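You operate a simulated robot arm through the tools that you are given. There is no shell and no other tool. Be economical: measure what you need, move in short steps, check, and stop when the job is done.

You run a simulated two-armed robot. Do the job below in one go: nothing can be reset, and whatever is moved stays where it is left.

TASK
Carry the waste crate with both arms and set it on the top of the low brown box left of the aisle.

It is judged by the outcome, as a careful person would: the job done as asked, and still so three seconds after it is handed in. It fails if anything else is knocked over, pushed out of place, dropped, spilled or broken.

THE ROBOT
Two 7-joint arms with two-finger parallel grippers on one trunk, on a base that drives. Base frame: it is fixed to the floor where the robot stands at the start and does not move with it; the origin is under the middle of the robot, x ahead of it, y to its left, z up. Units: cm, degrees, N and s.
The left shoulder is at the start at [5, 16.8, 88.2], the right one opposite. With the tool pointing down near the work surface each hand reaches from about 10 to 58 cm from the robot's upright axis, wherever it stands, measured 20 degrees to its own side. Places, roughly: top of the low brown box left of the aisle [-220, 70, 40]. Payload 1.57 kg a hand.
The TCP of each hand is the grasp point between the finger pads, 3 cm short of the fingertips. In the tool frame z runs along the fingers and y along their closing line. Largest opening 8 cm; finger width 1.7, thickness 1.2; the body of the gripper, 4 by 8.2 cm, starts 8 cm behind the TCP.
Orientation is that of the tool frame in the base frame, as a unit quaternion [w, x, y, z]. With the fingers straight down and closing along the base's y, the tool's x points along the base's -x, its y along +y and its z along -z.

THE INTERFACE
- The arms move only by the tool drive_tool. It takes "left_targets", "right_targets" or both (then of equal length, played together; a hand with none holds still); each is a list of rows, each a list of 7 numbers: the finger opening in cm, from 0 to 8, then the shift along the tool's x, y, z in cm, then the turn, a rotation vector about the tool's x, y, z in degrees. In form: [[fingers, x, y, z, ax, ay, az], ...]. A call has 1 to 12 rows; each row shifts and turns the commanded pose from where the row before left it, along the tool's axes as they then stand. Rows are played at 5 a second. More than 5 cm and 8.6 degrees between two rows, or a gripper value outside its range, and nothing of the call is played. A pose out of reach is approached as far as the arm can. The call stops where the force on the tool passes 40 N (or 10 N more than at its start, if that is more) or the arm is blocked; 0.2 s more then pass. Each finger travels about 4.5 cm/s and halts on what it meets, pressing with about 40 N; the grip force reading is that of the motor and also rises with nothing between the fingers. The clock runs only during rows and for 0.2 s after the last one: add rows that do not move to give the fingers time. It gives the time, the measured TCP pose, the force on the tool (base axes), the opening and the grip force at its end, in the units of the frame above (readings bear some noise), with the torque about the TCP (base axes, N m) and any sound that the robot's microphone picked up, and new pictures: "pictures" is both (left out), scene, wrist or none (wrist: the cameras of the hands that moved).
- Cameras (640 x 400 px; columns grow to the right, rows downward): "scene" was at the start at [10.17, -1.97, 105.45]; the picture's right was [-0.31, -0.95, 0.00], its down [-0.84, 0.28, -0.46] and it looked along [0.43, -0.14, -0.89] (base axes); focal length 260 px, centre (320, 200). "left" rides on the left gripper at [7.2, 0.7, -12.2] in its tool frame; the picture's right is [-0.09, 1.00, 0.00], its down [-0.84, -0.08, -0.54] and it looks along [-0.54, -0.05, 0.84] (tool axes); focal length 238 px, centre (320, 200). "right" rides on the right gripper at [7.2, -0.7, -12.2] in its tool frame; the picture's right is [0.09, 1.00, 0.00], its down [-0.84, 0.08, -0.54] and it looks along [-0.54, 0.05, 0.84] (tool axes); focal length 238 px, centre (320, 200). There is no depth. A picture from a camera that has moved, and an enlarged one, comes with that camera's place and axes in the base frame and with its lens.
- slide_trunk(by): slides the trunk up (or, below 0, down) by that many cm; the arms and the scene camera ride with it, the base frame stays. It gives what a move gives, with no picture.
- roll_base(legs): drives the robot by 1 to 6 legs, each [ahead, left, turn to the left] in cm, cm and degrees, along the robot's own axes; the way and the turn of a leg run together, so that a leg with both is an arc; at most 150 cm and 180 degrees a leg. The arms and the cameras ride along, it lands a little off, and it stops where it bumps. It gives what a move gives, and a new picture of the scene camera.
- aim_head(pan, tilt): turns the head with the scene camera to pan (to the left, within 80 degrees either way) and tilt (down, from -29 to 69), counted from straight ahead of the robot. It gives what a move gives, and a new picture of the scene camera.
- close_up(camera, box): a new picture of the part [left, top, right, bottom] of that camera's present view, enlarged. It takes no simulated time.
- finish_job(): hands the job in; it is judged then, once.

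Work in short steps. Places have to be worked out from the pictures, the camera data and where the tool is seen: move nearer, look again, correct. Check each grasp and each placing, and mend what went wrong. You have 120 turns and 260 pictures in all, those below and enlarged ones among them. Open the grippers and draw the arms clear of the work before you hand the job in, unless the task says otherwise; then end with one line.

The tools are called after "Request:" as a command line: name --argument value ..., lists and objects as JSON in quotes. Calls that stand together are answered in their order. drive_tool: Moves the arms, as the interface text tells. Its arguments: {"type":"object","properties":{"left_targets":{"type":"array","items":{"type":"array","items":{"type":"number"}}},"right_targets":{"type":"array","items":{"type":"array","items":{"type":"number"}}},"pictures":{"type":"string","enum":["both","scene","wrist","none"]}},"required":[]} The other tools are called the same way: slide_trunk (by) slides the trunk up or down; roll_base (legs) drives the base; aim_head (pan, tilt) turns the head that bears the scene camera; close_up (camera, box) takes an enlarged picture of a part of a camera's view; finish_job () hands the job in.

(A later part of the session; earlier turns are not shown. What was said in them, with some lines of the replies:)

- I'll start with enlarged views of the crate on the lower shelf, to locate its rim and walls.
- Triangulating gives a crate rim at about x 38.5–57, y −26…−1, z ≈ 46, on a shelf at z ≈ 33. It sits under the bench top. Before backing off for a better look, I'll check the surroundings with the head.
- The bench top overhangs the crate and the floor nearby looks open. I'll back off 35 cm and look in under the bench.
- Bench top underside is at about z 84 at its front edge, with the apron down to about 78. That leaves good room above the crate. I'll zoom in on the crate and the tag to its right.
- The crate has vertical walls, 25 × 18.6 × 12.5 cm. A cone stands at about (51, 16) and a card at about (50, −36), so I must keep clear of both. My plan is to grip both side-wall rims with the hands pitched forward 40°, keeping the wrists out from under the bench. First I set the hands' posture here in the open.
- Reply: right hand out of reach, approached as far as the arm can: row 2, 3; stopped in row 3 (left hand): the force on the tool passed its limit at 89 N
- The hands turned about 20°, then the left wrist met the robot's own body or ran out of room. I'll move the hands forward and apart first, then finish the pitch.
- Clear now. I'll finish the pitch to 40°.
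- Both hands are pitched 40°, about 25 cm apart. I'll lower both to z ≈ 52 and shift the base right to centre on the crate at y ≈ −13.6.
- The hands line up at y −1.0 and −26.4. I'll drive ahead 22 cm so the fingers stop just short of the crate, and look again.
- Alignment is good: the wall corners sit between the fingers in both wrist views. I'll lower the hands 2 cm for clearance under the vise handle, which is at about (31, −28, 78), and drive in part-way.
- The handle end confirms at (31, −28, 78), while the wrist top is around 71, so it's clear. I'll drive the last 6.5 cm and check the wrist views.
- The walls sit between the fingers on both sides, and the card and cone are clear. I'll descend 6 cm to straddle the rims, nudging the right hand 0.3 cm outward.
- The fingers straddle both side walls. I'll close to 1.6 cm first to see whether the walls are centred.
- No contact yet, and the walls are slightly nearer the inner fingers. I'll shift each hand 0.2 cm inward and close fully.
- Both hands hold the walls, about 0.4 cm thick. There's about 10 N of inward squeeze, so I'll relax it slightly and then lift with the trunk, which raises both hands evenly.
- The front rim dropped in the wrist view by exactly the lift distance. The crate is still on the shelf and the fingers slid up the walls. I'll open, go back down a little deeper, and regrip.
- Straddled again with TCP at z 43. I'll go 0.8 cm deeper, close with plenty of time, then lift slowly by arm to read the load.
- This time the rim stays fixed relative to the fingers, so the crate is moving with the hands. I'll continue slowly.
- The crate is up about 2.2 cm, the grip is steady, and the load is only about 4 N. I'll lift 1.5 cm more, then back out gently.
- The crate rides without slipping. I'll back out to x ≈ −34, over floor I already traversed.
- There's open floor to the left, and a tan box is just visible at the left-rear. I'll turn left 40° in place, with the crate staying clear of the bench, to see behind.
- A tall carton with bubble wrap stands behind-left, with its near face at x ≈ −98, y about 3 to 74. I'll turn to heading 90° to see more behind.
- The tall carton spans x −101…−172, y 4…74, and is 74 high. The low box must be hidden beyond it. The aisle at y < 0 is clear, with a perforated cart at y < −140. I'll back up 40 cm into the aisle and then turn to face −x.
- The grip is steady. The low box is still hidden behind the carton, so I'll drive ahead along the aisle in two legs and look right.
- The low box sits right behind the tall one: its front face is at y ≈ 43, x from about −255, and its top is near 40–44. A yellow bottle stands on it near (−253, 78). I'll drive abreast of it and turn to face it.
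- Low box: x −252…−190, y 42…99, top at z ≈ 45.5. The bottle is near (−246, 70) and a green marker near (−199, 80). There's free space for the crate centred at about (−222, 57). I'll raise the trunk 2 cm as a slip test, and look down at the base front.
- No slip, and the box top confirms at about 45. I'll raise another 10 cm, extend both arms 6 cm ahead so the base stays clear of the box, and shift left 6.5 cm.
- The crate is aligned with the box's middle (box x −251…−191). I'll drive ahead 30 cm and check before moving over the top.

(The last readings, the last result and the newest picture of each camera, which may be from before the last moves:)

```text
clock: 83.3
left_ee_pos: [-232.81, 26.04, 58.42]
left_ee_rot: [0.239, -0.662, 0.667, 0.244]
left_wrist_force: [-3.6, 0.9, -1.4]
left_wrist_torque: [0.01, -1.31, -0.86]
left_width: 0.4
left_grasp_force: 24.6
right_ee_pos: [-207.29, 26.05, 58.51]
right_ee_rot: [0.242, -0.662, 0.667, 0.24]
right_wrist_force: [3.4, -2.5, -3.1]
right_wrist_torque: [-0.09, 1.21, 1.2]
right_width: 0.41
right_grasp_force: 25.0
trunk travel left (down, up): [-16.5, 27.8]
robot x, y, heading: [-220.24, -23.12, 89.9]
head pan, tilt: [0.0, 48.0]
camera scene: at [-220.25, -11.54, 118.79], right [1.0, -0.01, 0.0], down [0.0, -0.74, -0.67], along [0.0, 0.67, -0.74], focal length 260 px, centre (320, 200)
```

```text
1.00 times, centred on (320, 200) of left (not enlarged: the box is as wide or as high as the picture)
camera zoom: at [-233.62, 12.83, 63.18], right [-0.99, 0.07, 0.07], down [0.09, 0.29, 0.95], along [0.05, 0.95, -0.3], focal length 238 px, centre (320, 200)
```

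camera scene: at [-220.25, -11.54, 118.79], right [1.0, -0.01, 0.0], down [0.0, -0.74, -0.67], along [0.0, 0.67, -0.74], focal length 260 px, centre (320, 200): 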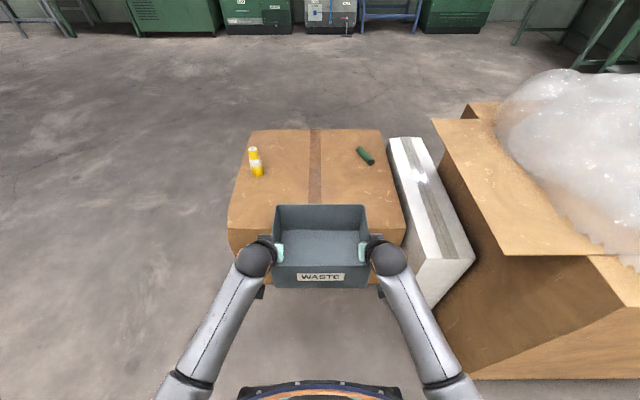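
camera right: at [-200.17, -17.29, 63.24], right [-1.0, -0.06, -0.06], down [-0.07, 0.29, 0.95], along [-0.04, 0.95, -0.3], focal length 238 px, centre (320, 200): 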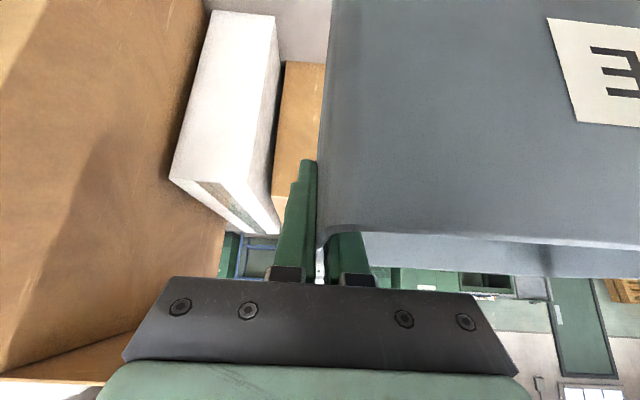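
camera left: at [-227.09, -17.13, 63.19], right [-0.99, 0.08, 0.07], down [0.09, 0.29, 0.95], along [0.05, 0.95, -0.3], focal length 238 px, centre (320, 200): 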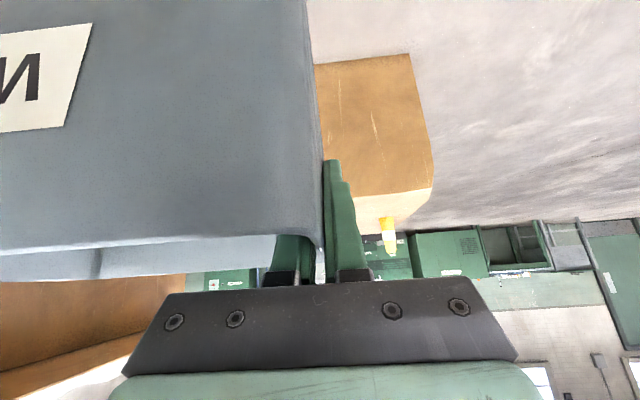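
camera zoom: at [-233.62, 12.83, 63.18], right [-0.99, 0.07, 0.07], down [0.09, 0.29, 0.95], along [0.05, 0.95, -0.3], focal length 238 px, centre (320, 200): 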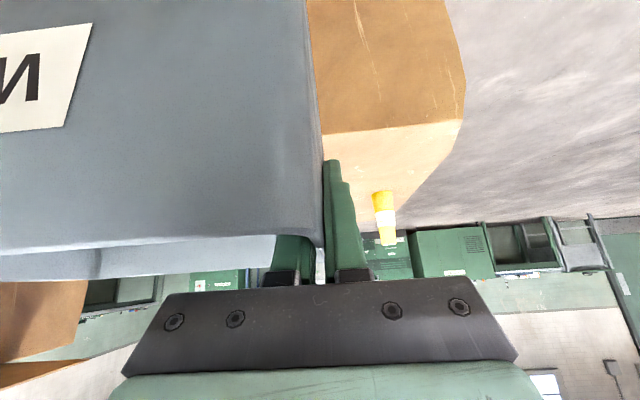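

Clearance over the edge is about 3–4 cm. I'll raise 1.5 cm more for safety and drive the last 28.5 cm.

Request:
slide_trunk --by 1.5

Request:
roll_base --legs '[[15, 0, 0], [13.7, 0, 0]]'

Request:
close_up --camera "left" --box '[0, 0, 640, 400]'

Request:
close_up --camera "right" --box '[0, 0, 640, 400]'

```text
clock: 83.9
left_ee_pos: [-232.84, 26.14, 59.84]
left_ee_rot: [0.238, -0.663, 0.666, 0.245]
left_wrist_force: [-4.0, 0.7, -1.5]
left_wrist_torque: [-0.34, -1.31, -0.94]
left_width: 0.39
left_grasp_force: 25.1
right_ee_pos: [-207.24, 26.14, 59.88]
right_ee_rot: [0.242, -0.662, 0.667, 0.241]
right_wrist_force: [3.2, -1.2, -1.9]
right_wrist_torque: [0.26, 1.21, 1.21]
right_width: 0.43
right_grasp_force: 25.2
trunk travel left (down, up): [-18.0, 26.3]
robot x, y, heading: [-220.03, -23.76, 89.6]
head pan, tilt: [0.0, 48.0]
```

```text
clock: 86.2
left_ee_pos: [-232.69, 54.15, 59.89]
left_ee_rot: [0.238, -0.663, 0.667, 0.244]
left_wrist_force: [-3.7, 1.0, -1.9]
left_wrist_torque: [-0.03, -1.32, -0.87]
left_width: 0.39
left_grasp_force: 24.8
right_ee_pos: [-207.07, 54.09, 59.98]
right_ee_rot: [0.243, -0.661, 0.668, 0.24]
right_wrist_force: [3.9, -1.6, -3.0]
right_wrist_torque: [-0.03, 1.23, 1.19]
right_width: 0.41
right_grasp_force: 24.6
trunk travel left (down, up): [-18.0, 26.3]
robot x, y, heading: [-220.35, 4.34, 89.5]
head pan, tilt: [0.0, 48.0]
camera scene: at [-220.07, 16.51, 120.29], right [1.0, -0.01, 0.0], down [-0.01, -0.74, -0.67], along [0.0, 0.67, -0.74], focal length 260 px, centre (320, 200)
```

scene: 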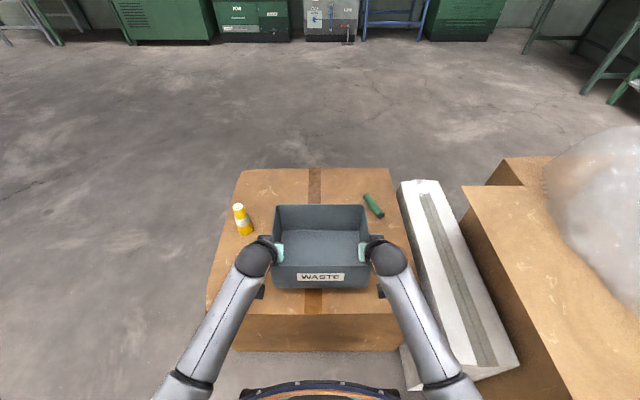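

```text
1.00 times, centred on (320, 200) of left (not enlarged: the box is as wide or as high as the picture)
camera zoom: at [-233.44, 40.89, 64.68], right [-0.99, 0.07, 0.07], down [0.09, 0.29, 0.95], along [0.05, 0.95, -0.3], focal length 238 px, centre (320, 200)
```

zoom: 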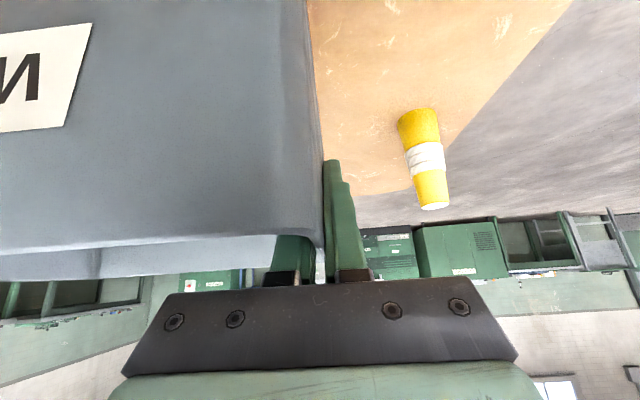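

```text
1.00 times, centred on (320, 200) of right (not enlarged: the box is as wide or as high as the picture)
camera zoom: at [-206.51, 40.82, 64.72], right [-1.0, -0.06, -0.06], down [-0.07, 0.29, 0.95], along [-0.04, 0.95, -0.3], focal length 238 px, centre (320, 200)
```

zoom: 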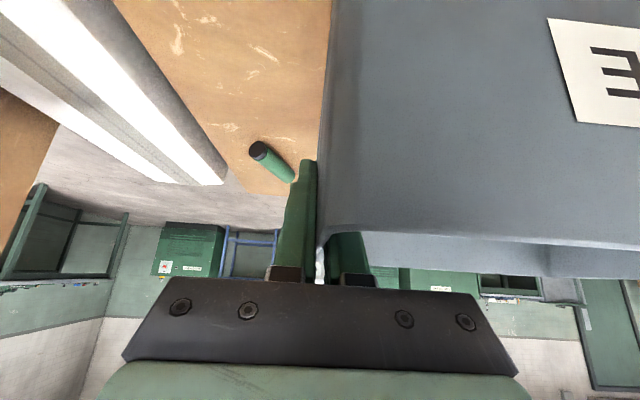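

The crate is over the box: footprint about y 47–66, x −233…−207, clear of the bottle and marker. I'll lower 3.5 cm by trunk, then inch down by arm watching the force.

Request:
slide_trunk --by -3.5

Request:
drive_tool --left_targets '[[0, 0.16, 0, 0.19, 0, 0, 0], [0, 0.16, 0, 0.19, 0, 0, 0], [0, 0.16, 0, 0.19, 0, 0, 0], [0, 0.16, 0, 0.19, 0, 0, 0], [0, 0, 0, 0, 0, 0, 0]]' --right_targets '[[0, 0.16, 0, 0.19, 0, 0, 0], [0, 0.16, 0, 0.19, 0, 0, 0], [0, 0.16, 0, 0.19, 0, 0, 0], [0, 0.16, 0, 0.19, 0, 0, 0], [0, 0, 0, 0, 0, 0, 0]]' --pictures "both"

```text
clock: 87.0
left_ee_pos: [-232.6, 54.12, 56.41]
left_ee_rot: [0.239, -0.663, 0.666, 0.244]
left_wrist_force: [-3.2, 1.4, -2.3]
left_wrist_torque: [-0.31, -1.28, -0.93]
left_width: 0.4
left_grasp_force: 24.6
right_ee_pos: [-207.03, 54.07, 56.31]
right_ee_rot: [0.242, -0.662, 0.666, 0.242]
right_wrist_force: [2.9, -1.8, -2.6]
right_wrist_torque: [0.19, 1.24, 1.18]
right_width: 0.41
right_grasp_force: 25.4
trunk travel left (down, up): [-14.5, 29.8]
robot x, y, heading: [-220.11, 4.44, 89.7]
head pan, tilt: [0.0, 48.0]
```

```text
clock: 88.2
left_ee_pos: [-232.65, 54.21, 55.37]
left_ee_rot: [0.239, -0.663, 0.667, 0.244]
left_wrist_force: [-4.9, 0.8, -2.2]
left_wrist_torque: [0.09, -1.31, -1.06]
left_width: 0.38
left_grasp_force: 25.1
right_ee_pos: [-207.04, 54.2, 55.36]
right_ee_rot: [0.242, -0.662, 0.667, 0.24]
right_wrist_force: [4.2, -0.5, -1.9]
right_wrist_torque: [-0.19, 1.29, 1.14]
right_width: 0.4
right_grasp_force: 25.2
trunk travel left (down, up): [-14.5, 29.8]
robot x, y, heading: [-220.6, 4.41, 89.5]
head pan, tilt: [0.0, 48.0]
camera scene: at [-220.07, 16.52, 116.79], right [1.0, -0.01, 0.0], down [-0.01, -0.74, -0.67], along [0.0, 0.67, -0.74], focal length 260 px, centre (320, 200)
camera right: at [-206.55, 40.8, 60.21], right [-1.0, -0.06, -0.06], down [-0.07, 0.29, 0.95], along [-0.04, 0.95, -0.3], focal length 238 px, centre (320, 200)
camera left: at [-233.47, 40.92, 60.2], right [-0.99, 0.07, 0.07], down [0.09, 0.29, 0.95], along [0.05, 0.95, -0.3], focal length 238 px, centre (320, 200)
```

scene: 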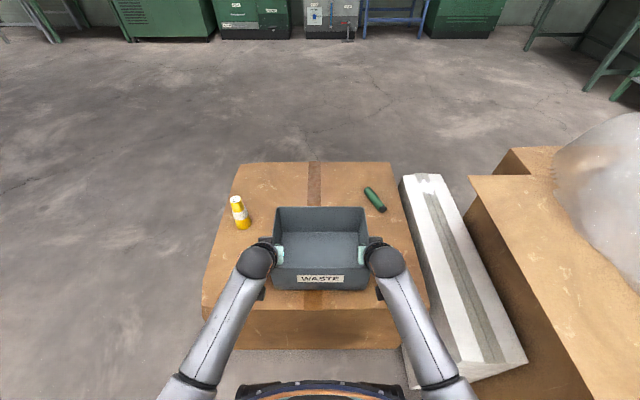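
right: 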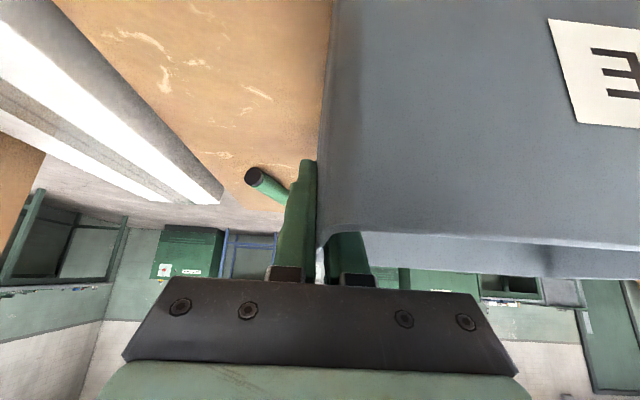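
left: 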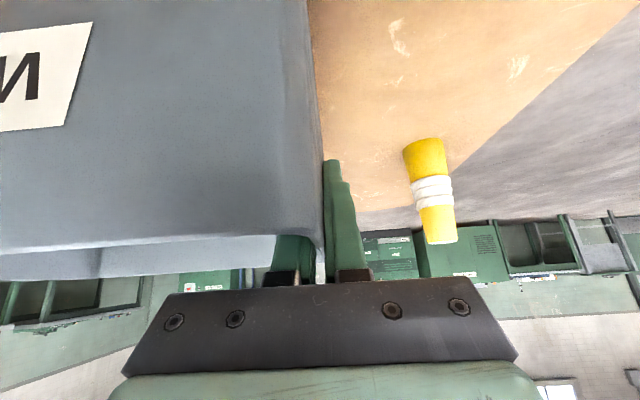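

No contact yet, with the bottom at about 46. I continue down in 0.2 cm steps.

Request:
drive_tool --left_targets '[[0, 0.13, 0, 0.153, 0, 0, 0], [0, 0.13, 0, 0.153, 0, 0, 0], [0, 0.13, 0, 0.153, 0, 0, 0], [0, 0, 0, 0, 0, 0, 0]]' --right_targets '[[0, 0.13, 0, 0.153, 0, 0, 0], [0, 0.13, 0, 0.153, 0, 0, 0], [0, 0.13, 0, 0.153, 0, 0, 0], [0, 0, 0, 0, 0, 0, 0]]' --pictures "none"

Request:
drive_tool --left_targets '[[0, 0.13, 0, 0.153, 0, 0, 0], [0, 0.13, 0, 0.153, 0, 0, 0], [0, 0, 0, 0, 0, 0, 0]]' --right_targets '[[0, 0.13, 0, 0.153, 0, 0, 0], [0, 0.13, 0, 0.153, 0, 0, 0], [0, 0, 0, 0, 0, 0, 0]]' --pictures "wrist"

```text
clock: 89.2
left_ee_pos: [-232.56, 54.22, 54.82]
left_ee_rot: [0.239, -0.662, 0.667, 0.244]
left_wrist_force: [0.4, 0.7, -2.5]
left_wrist_torque: [0.25, -1.27, -0.89]
left_width: 0.41
left_grasp_force: 25.4
right_ee_pos: [-206.96, 54.13, 54.87]
right_ee_rot: [0.242, -0.662, 0.667, 0.24]
right_wrist_force: [0.5, -0.4, -3.5]
right_wrist_torque: [-0.37, 1.2, 1.07]
right_width: 0.4
right_grasp_force: 24.6
trunk travel left (down, up): [-14.5, 29.8]
robot x, y, heading: [-220.37, 4.66, 89.5]
head pan, tilt: [0.0, 48.0]
```

```text
clock: 90.0
left_ee_pos: [-232.44, 54.09, 54.45]
left_ee_rot: [0.24, -0.661, 0.668, 0.243]
left_wrist_force: [18.9, 7.5, -9.2]
left_wrist_torque: [0.69, 0.87, 1.13]
left_width: 0.4
left_grasp_force: 25.0
right_ee_pos: [-206.82, 54.29, 54.41]
right_ee_rot: [0.243, -0.662, 0.666, 0.242]
right_wrist_force: [-18.4, -8.3, 4.8]
right_wrist_torque: [-0.76, 1.03, 1.06]
right_width: 0.42
right_grasp_force: 24.9
trunk travel left (down, up): [-14.5, 29.8]
robot x, y, heading: [-220.0, 4.76, 89.6]
head pan, tilt: [0.0, 48.0]
camera right: at [-206.29, 40.87, 59.25], right [-1.0, -0.07, -0.06], down [-0.08, 0.29, 0.95], along [-0.05, 0.95, -0.3], focal length 238 px, centre (320, 200)
camera left: at [-233.3, 40.86, 59.24], right [-0.99, 0.08, 0.07], down [0.09, 0.29, 0.95], along [0.05, 0.95, -0.3], focal length 238 px, centre (320, 200)
```

right: 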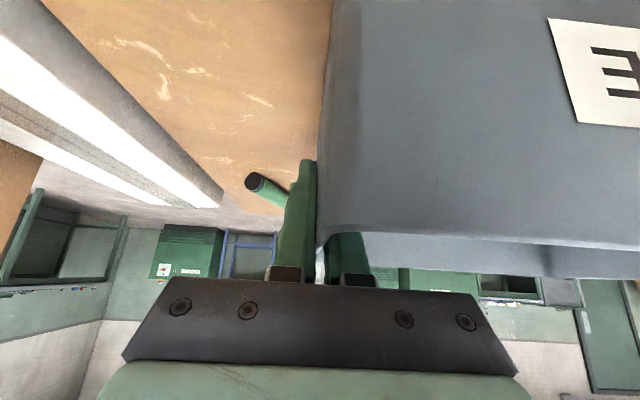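
left: 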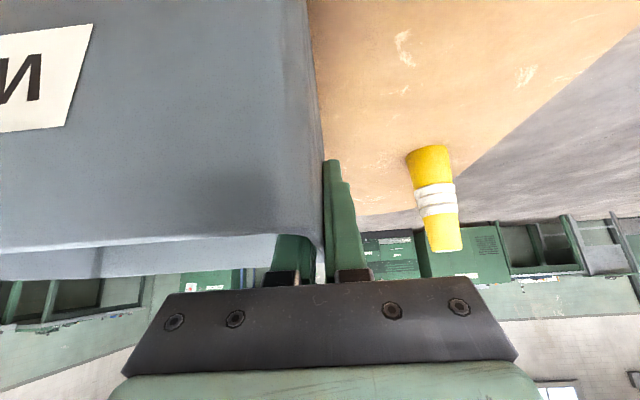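

The forces changed, which suggests first contact. I'll hold still and re-read.

Request:
drive_tool --left_targets '[[0, 0, 0, 0, 0, 0, 0], [0, 0, 0, 0, 0, 0, 0]]' --right_targets '[[0, 0, 0, 0, 0, 0, 0], [0, 0, 0, 0, 0, 0, 0]]' --pictures "none"

Request:
close_up --camera "scene" --box '[180, 140, 460, 315]'

```text
clock: 90.5
left_ee_pos: [-232.59, 54.12, 54.46]
left_ee_rot: [0.239, -0.663, 0.667, 0.244]
left_wrist_force: [23.2, 7.2, -8.3]
left_wrist_torque: [0.31, 0.66, 0.97]
left_width: 0.37
left_grasp_force: 24.9
right_ee_pos: [-206.84, 54.07, 54.44]
right_ee_rot: [0.243, -0.662, 0.666, 0.242]
right_wrist_force: [-21.8, -6.7, 5.9]
right_wrist_torque: [-0.11, 0.91, 0.92]
right_width: 0.43
right_grasp_force: 25.4
trunk travel left (down, up): [-14.5, 29.8]
robot x, y, heading: [-220.37, 4.65, 89.6]
head pan, tilt: [0.0, 48.0]
```

```text
2.29 times, centred on (320, 228) of scene
camera zoom: at [-220.07, 16.5, 116.8], right [1.0, -0.01, 0.0], down [0.0, -0.74, -0.67], along [0.0, 0.67, -0.74], focal length 594 px, centre (320, 137)
```

zoom: 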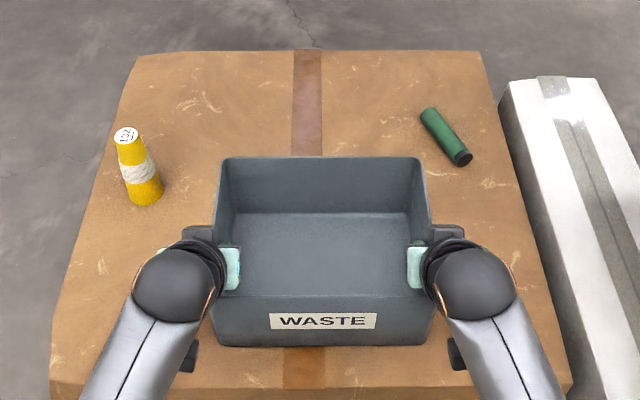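

Most of the weight is now off the hands (the sum is about −2 N), with some internal stretch. I'll lower 0.3 cm more and ease the hands together slightly.

Request:
drive_tool --left_targets '[[0, 0.1, -0.1, 0.115, 0, 0, 0], [0, 0.1, 0, 0.115, 0, 0, 0], [0, 0, 0, 0, 0, 0, 0]]' --right_targets '[[0, 0.1, 0.1, 0.115, 0, 0, 0], [0, 0.1, 0, 0.115, 0, 0, 0], [0, 0, 0, 0, 0, 0, 0]]' --pictures "wrist"

```text
clock: 91.3
left_ee_pos: [-232.41, 54.1, 54.37]
left_ee_rot: [0.241, -0.662, 0.667, 0.243]
left_wrist_force: [27.8, 7.4, -2.8]
left_wrist_torque: [-0.5, 0.75, 1.2]
left_width: 0.39
left_grasp_force: 24.6
right_ee_pos: [-206.81, 54.33, 54.37]
right_ee_rot: [-0.246, 0.665, -0.662, -0.244]
right_wrist_force: [-31.4, -6.1, 20.4]
right_wrist_torque: [-0.18, 0.99, 0.76]
right_width: 0.43
right_grasp_force: 24.7
trunk travel left (down, up): [-14.5, 29.8]
robot x, y, heading: [-220.42, 4.38, 89.5]
head pan, tilt: [0.0, 48.0]
camera right: at [-206.2, 40.86, 59.02], right [-1.0, -0.07, -0.07], down [-0.08, 0.28, 0.96], along [-0.05, 0.96, -0.29], focal length 238 px, centre (320, 200)
camera left: at [-233.27, 40.81, 59.05], right [-0.99, 0.08, 0.06], down [0.08, 0.29, 0.95], along [0.06, 0.95, -0.3], focal length 238 px, centre (320, 200)
```

right: 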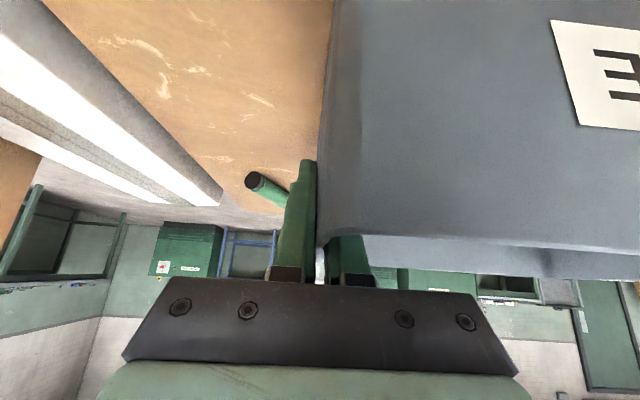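
left: 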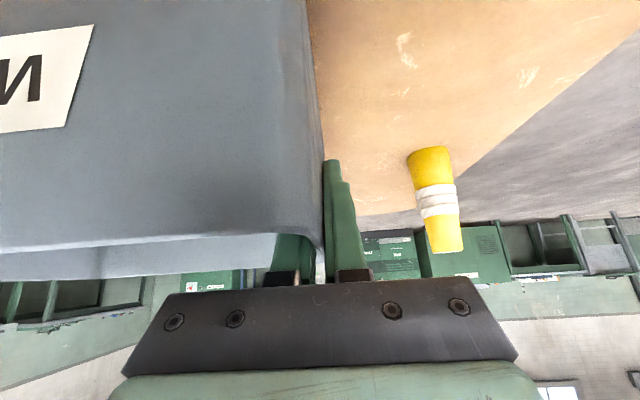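

The net force is now upward (+17 N) and z has stopped dropping, so the crate is sitting on the box. I'll release gently, opening only a little.

Request:
drive_tool --left_targets '[[0.8, 0, 0, 0, 0, 0, 0], [1.4, 0, 0, 0, 0, 0, 0], [1.8, 0, 0, 0, 0, 0, 0], [1.8, 0, 0, 0, 0, 0, 0]]' --right_targets '[[0.8, 0, 0, 0, 0, 0, 0], [1.4, 0, 0, 0, 0, 0, 0], [1.8, 0, 0, 0, 0, 0, 0], [1.8, 0, 0, 0, 0, 0, 0]]' --pictures "both"

```text
clock: 92.3
left_ee_pos: [-232.62, 54.1, 54.17]
left_ee_rot: [0.239, -0.663, 0.666, 0.246]
left_wrist_force: [-0.4, -0.1, -0.7]
left_wrist_torque: [0.01, -0.03, 0.02]
left_width: 1.81
left_grasp_force: 0.0
right_ee_pos: [-206.25, 54.1, 53.92]
right_ee_rot: [0.249, -0.663, 0.666, 0.234]
right_wrist_force: [-0.7, -0.1, -0.2]
right_wrist_torque: [0.0, -0.01, -0.01]
right_width: 1.8
right_grasp_force: 0.1
trunk travel left (down, up): [-14.5, 29.8]
robot x, y, heading: [-220.45, 4.34, 89.8]
head pan, tilt: [0.0, 48.0]
camera scene: at [-220.07, 16.48, 116.79], right [1.0, -0.01, 0.0], down [-0.01, -0.74, -0.67], along [0.0, 0.67, -0.74], focal length 260 px, centre (320, 200)
camera right: at [-205.85, 40.78, 58.75], right [-1.0, -0.06, -0.08], down [-0.09, 0.29, 0.95], along [-0.04, 0.95, -0.3], focal length 238 px, centre (320, 200)
camera left: at [-233.44, 40.83, 58.91], right [-0.99, 0.07, 0.07], down [0.09, 0.29, 0.95], along [0.05, 0.95, -0.3], focal length 238 px, centre (320, 200)
```

scene: 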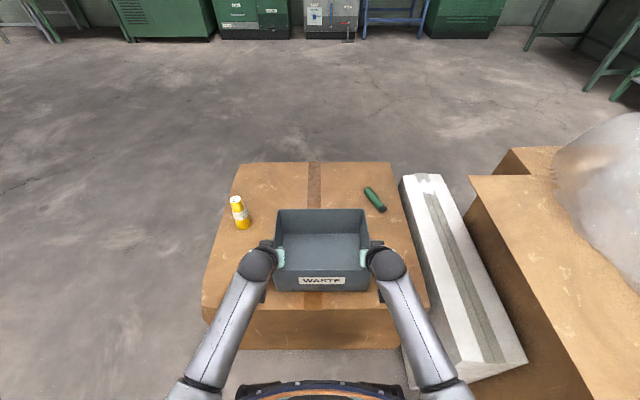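
right: 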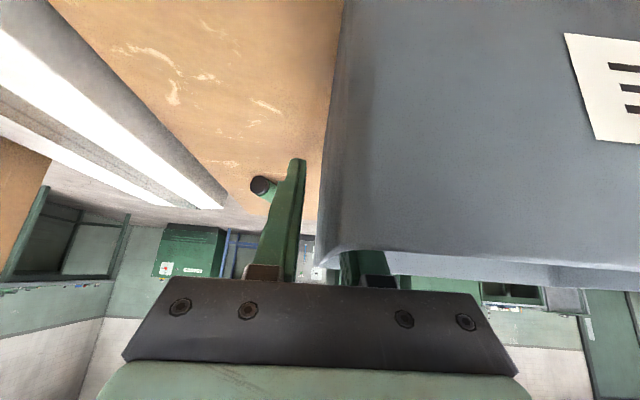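
left: 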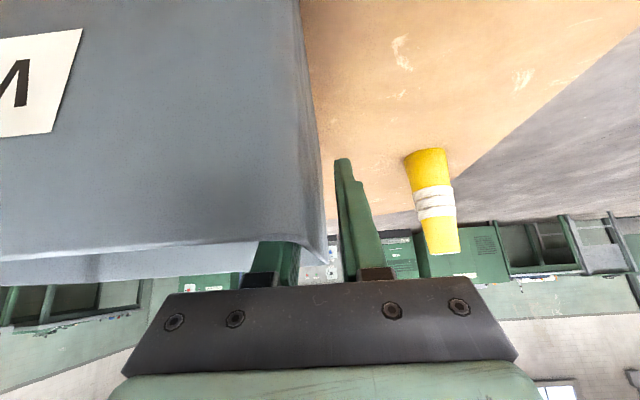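

Forces are zero and the crate stands on its own. I'll recentre the right hand 0.4 cm inward, widen to 2.8, then rise with the trunk.

Request:
drive_tool --left_targets '[[2.8, 0, 0, 0, 0, 0, 0], [2.8, 0, 0, 0, 0, 0, 0]]' --right_targets '[[2.8, 0, 0.4, 0, 0, 0, 0], [2.8, 0, 0, 0, 0, 0, 0]]' --pictures "wrist"

Request:
slide_trunk --by 4

Request:
close_up --camera "left" --box '[0, 0, 640, 400]'

Request:
close_up --camera "right" --box '[0, 0, 640, 400]'

```text
clock: 93.0
left_ee_pos: [-232.56, 54.06, 54.24]
left_ee_rot: [0.238, -0.663, 0.667, 0.244]
left_wrist_force: [-0.5, -0.7, -0.9]
left_wrist_torque: [0.03, 0.01, -0.01]
left_width: 2.78
left_grasp_force: 0.1
right_ee_pos: [-206.13, 54.04, 53.82]
right_ee_rot: [-0.252, 0.665, -0.664, -0.23]
right_wrist_force: [-0.2, -0.1, -0.1]
right_wrist_torque: [-0.02, 0.0, 0.0]
right_width: 2.8
right_grasp_force: 0.0
trunk travel left (down, up): [-14.5, 29.8]
robot x, y, heading: [-220.34, 4.68, 89.5]
head pan, tilt: [0.0, 48.0]
camera right: at [-205.77, 40.76, 58.65], right [-0.99, -0.06, -0.09], down [-0.1, 0.29, 0.95], along [-0.03, 0.95, -0.3], focal length 238 px, centre (320, 200)
camera left: at [-233.41, 40.85, 58.93], right [-0.99, 0.07, 0.07], down [0.09, 0.29, 0.95], along [0.05, 0.95, -0.3], focal length 238 px, centre (320, 200)
```

right: 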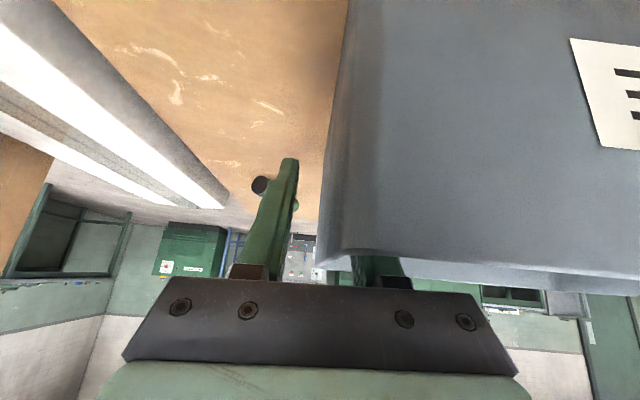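
left: 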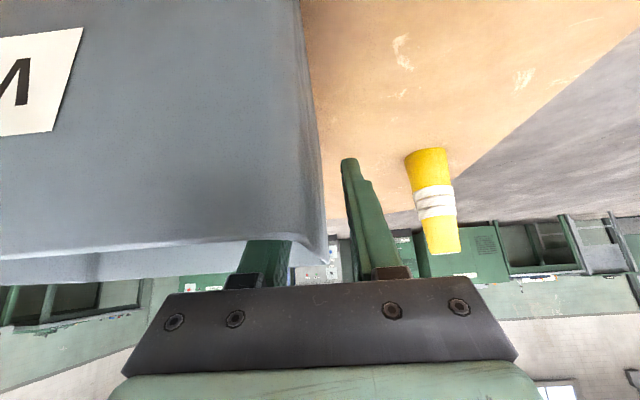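

```text
clock: 93.8
left_ee_pos: [-232.57, 54.22, 58.16]
left_ee_rot: [0.238, -0.662, 0.667, 0.243]
left_wrist_force: [0.0, 0.4, 0.5]
left_wrist_torque: [-0.03, -0.02, -0.01]
left_width: 2.79
left_grasp_force: 0.1
right_ee_pos: [-206.07, 54.11, 57.75]
right_ee_rot: [-0.252, 0.665, -0.664, -0.231]
right_wrist_force: [-0.1, -1.3, -0.5]
right_wrist_torque: [-0.03, 0.0, 0.01]
right_width: 2.79
right_grasp_force: 0.2
trunk travel left (down, up): [-18.5, 25.8]
robot x, y, heading: [-220.69, 4.68, 89.9]
head pan, tilt: [0.0, 48.0]
```

```text
1.00 times, centred on (320, 200) of left (not enlarged: the box is as wide or as high as the picture)
camera zoom: at [-233.41, 40.85, 62.93], right [-0.99, 0.07, 0.07], down [0.09, 0.29, 0.95], along [0.05, 0.95, -0.3], focal length 238 px, centre (320, 200)
```

zoom: 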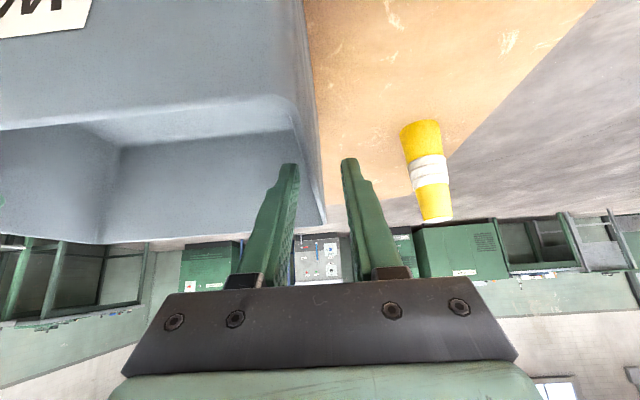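

```text
1.00 times, centred on (320, 200) of right (not enlarged: the box is as wide or as high as the picture)
camera zoom: at [-205.78, 40.74, 62.64], right [-0.99, -0.06, -0.09], down [-0.1, 0.29, 0.95], along [-0.03, 0.95, -0.3], focal length 238 px, centre (320, 200)
```

zoom: 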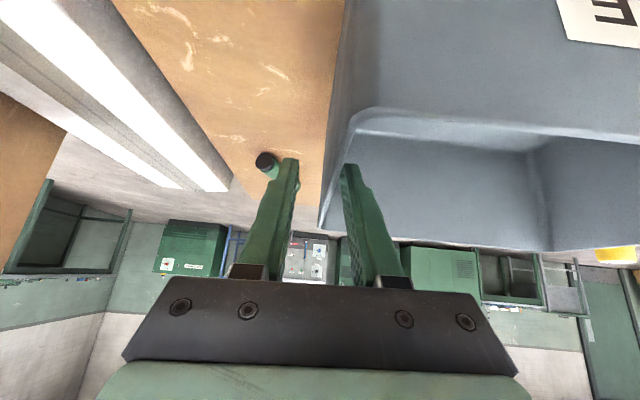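

The fingers are sliding free and the crate is staying put. I'll raise 7 cm more and back off 45 cm.

Request:
slide_trunk --by 7

Request:
roll_base --legs '[[-45, 0, 0]]'

Request:
close_up --camera "scene" --box '[180, 90, 500, 290]'

```text
clock: 94.9
left_ee_pos: [-232.53, 54.24, 65.09]
left_ee_rot: [0.238, -0.663, 0.667, 0.244]
left_wrist_force: [0.7, -0.2, -1.0]
left_wrist_torque: [-0.01, -0.01, -0.03]
left_width: 2.79
left_grasp_force: 0.0
right_ee_pos: [-206.16, 54.05, 64.76]
right_ee_rot: [-0.251, 0.666, -0.664, -0.23]
right_wrist_force: [0.0, -0.2, 0.2]
right_wrist_torque: [0.0, 0.0, -0.01]
right_width: 2.81
right_grasp_force: 0.1
trunk travel left (down, up): [-25.5, 18.8]
robot x, y, heading: [-220.43, 4.58, 89.8]
head pan, tilt: [0.0, 48.0]
```

```text
clock: 97.5
left_ee_pos: [-232.88, 9.74, 65.12]
left_ee_rot: [0.239, -0.662, 0.668, 0.244]
left_wrist_force: [-0.2, 0.2, 0.2]
left_wrist_torque: [0.02, 0.01, 0.01]
left_width: 2.76
left_grasp_force: 0.1
right_ee_pos: [-206.42, 9.71, 64.79]
right_ee_rot: [0.252, -0.664, 0.665, 0.231]
right_wrist_force: [-0.5, -0.1, 0.3]
right_wrist_torque: [-0.04, 0.0, 0.0]
right_width: 2.8
right_grasp_force: 0.0
trunk travel left (down, up): [-25.5, 18.8]
robot x, y, heading: [-220.29, -39.94, 89.5]
head pan, tilt: [0.0, 48.0]
camera scene: at [-220.39, -27.94, 127.8], right [1.0, -0.01, 0.0], down [-0.01, -0.74, -0.67], along [0.01, 0.67, -0.74], focal length 260 px, centre (320, 200)
```

scene: 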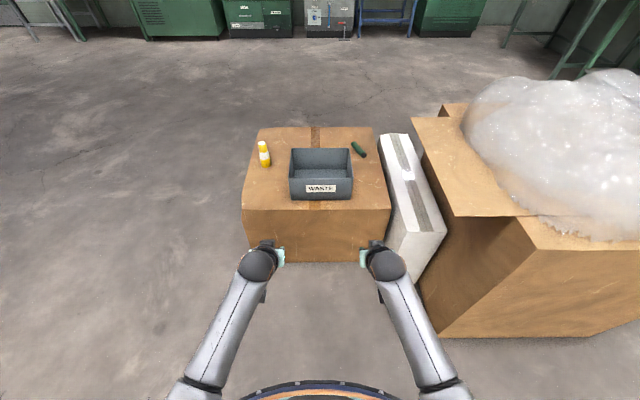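

```text
2.00 times, centred on (340, 190) of scene
camera zoom: at [-220.39, -27.94, 127.8], right [1.0, -0.01, 0.0], down [-0.01, -0.74, -0.67], along [0.01, 0.67, -0.74], focal length 520 px, centre (280, 220)
```

zoom: 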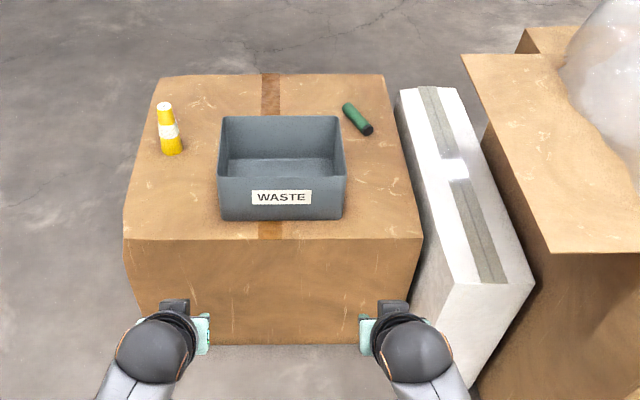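

The crate sits level on top of the low box, with the bottle, marker, slab and carton undisturbed. Both hands are empty and clear, so I'm opening the grippers fully and handing in.

Request:
drive_tool --left_targets '[[8, 0, 0, 0, 0, 0, 0], [8, 0, 0, 0, 0, 0, 0], [8, 0, 0, 0, 0, 0, 0], [8, 0, 0, 0, 0, 0, 0], [8, 0, 0, 0, 0, 0, 0], [8, 0, 0, 0, 0, 0, 0]]' --right_targets '[[8, 0, 0, 0, 0, 0, 0], [8, 0, 0, 0, 0, 0, 0], [8, 0, 0, 0, 0, 0, 0], [8, 0, 0, 0, 0, 0, 0], [8, 0, 0, 0, 0, 0, 0], [8, 0, 0, 0, 0, 0, 0]]' --pictures "none"

Request:
finish_job

```text
clock: 99.0
left_ee_pos: [-232.76, 9.83, 65.26]
left_ee_rot: [0.239, -0.661, 0.668, 0.243]
left_wrist_force: [-1.1, -0.5, -0.3]
left_wrist_torque: [0.0, 0.0, -0.01]
left_width: 7.99
left_grasp_force: 0.0
right_ee_pos: [-206.3, 9.41, 64.77]
right_ee_rot: [-0.253, 0.665, -0.665, -0.23]
right_wrist_force: [-0.5, 0.5, 0.2]
right_wrist_torque: [-0.01, 0.01, -0.01]
right_width: 8.0
right_grasp_force: 0.1
trunk travel left (down, up): [-25.5, 18.8]
robot x, y, heading: [-220.38, -39.99, 89.4]
head pan, tilt: [0.0, 48.0]
```

```text
The job is handed in.
```

The waste crate is on top of the low brown box, carried there with both arms; nothing else was knocked or moved, and the hands are open and clear.
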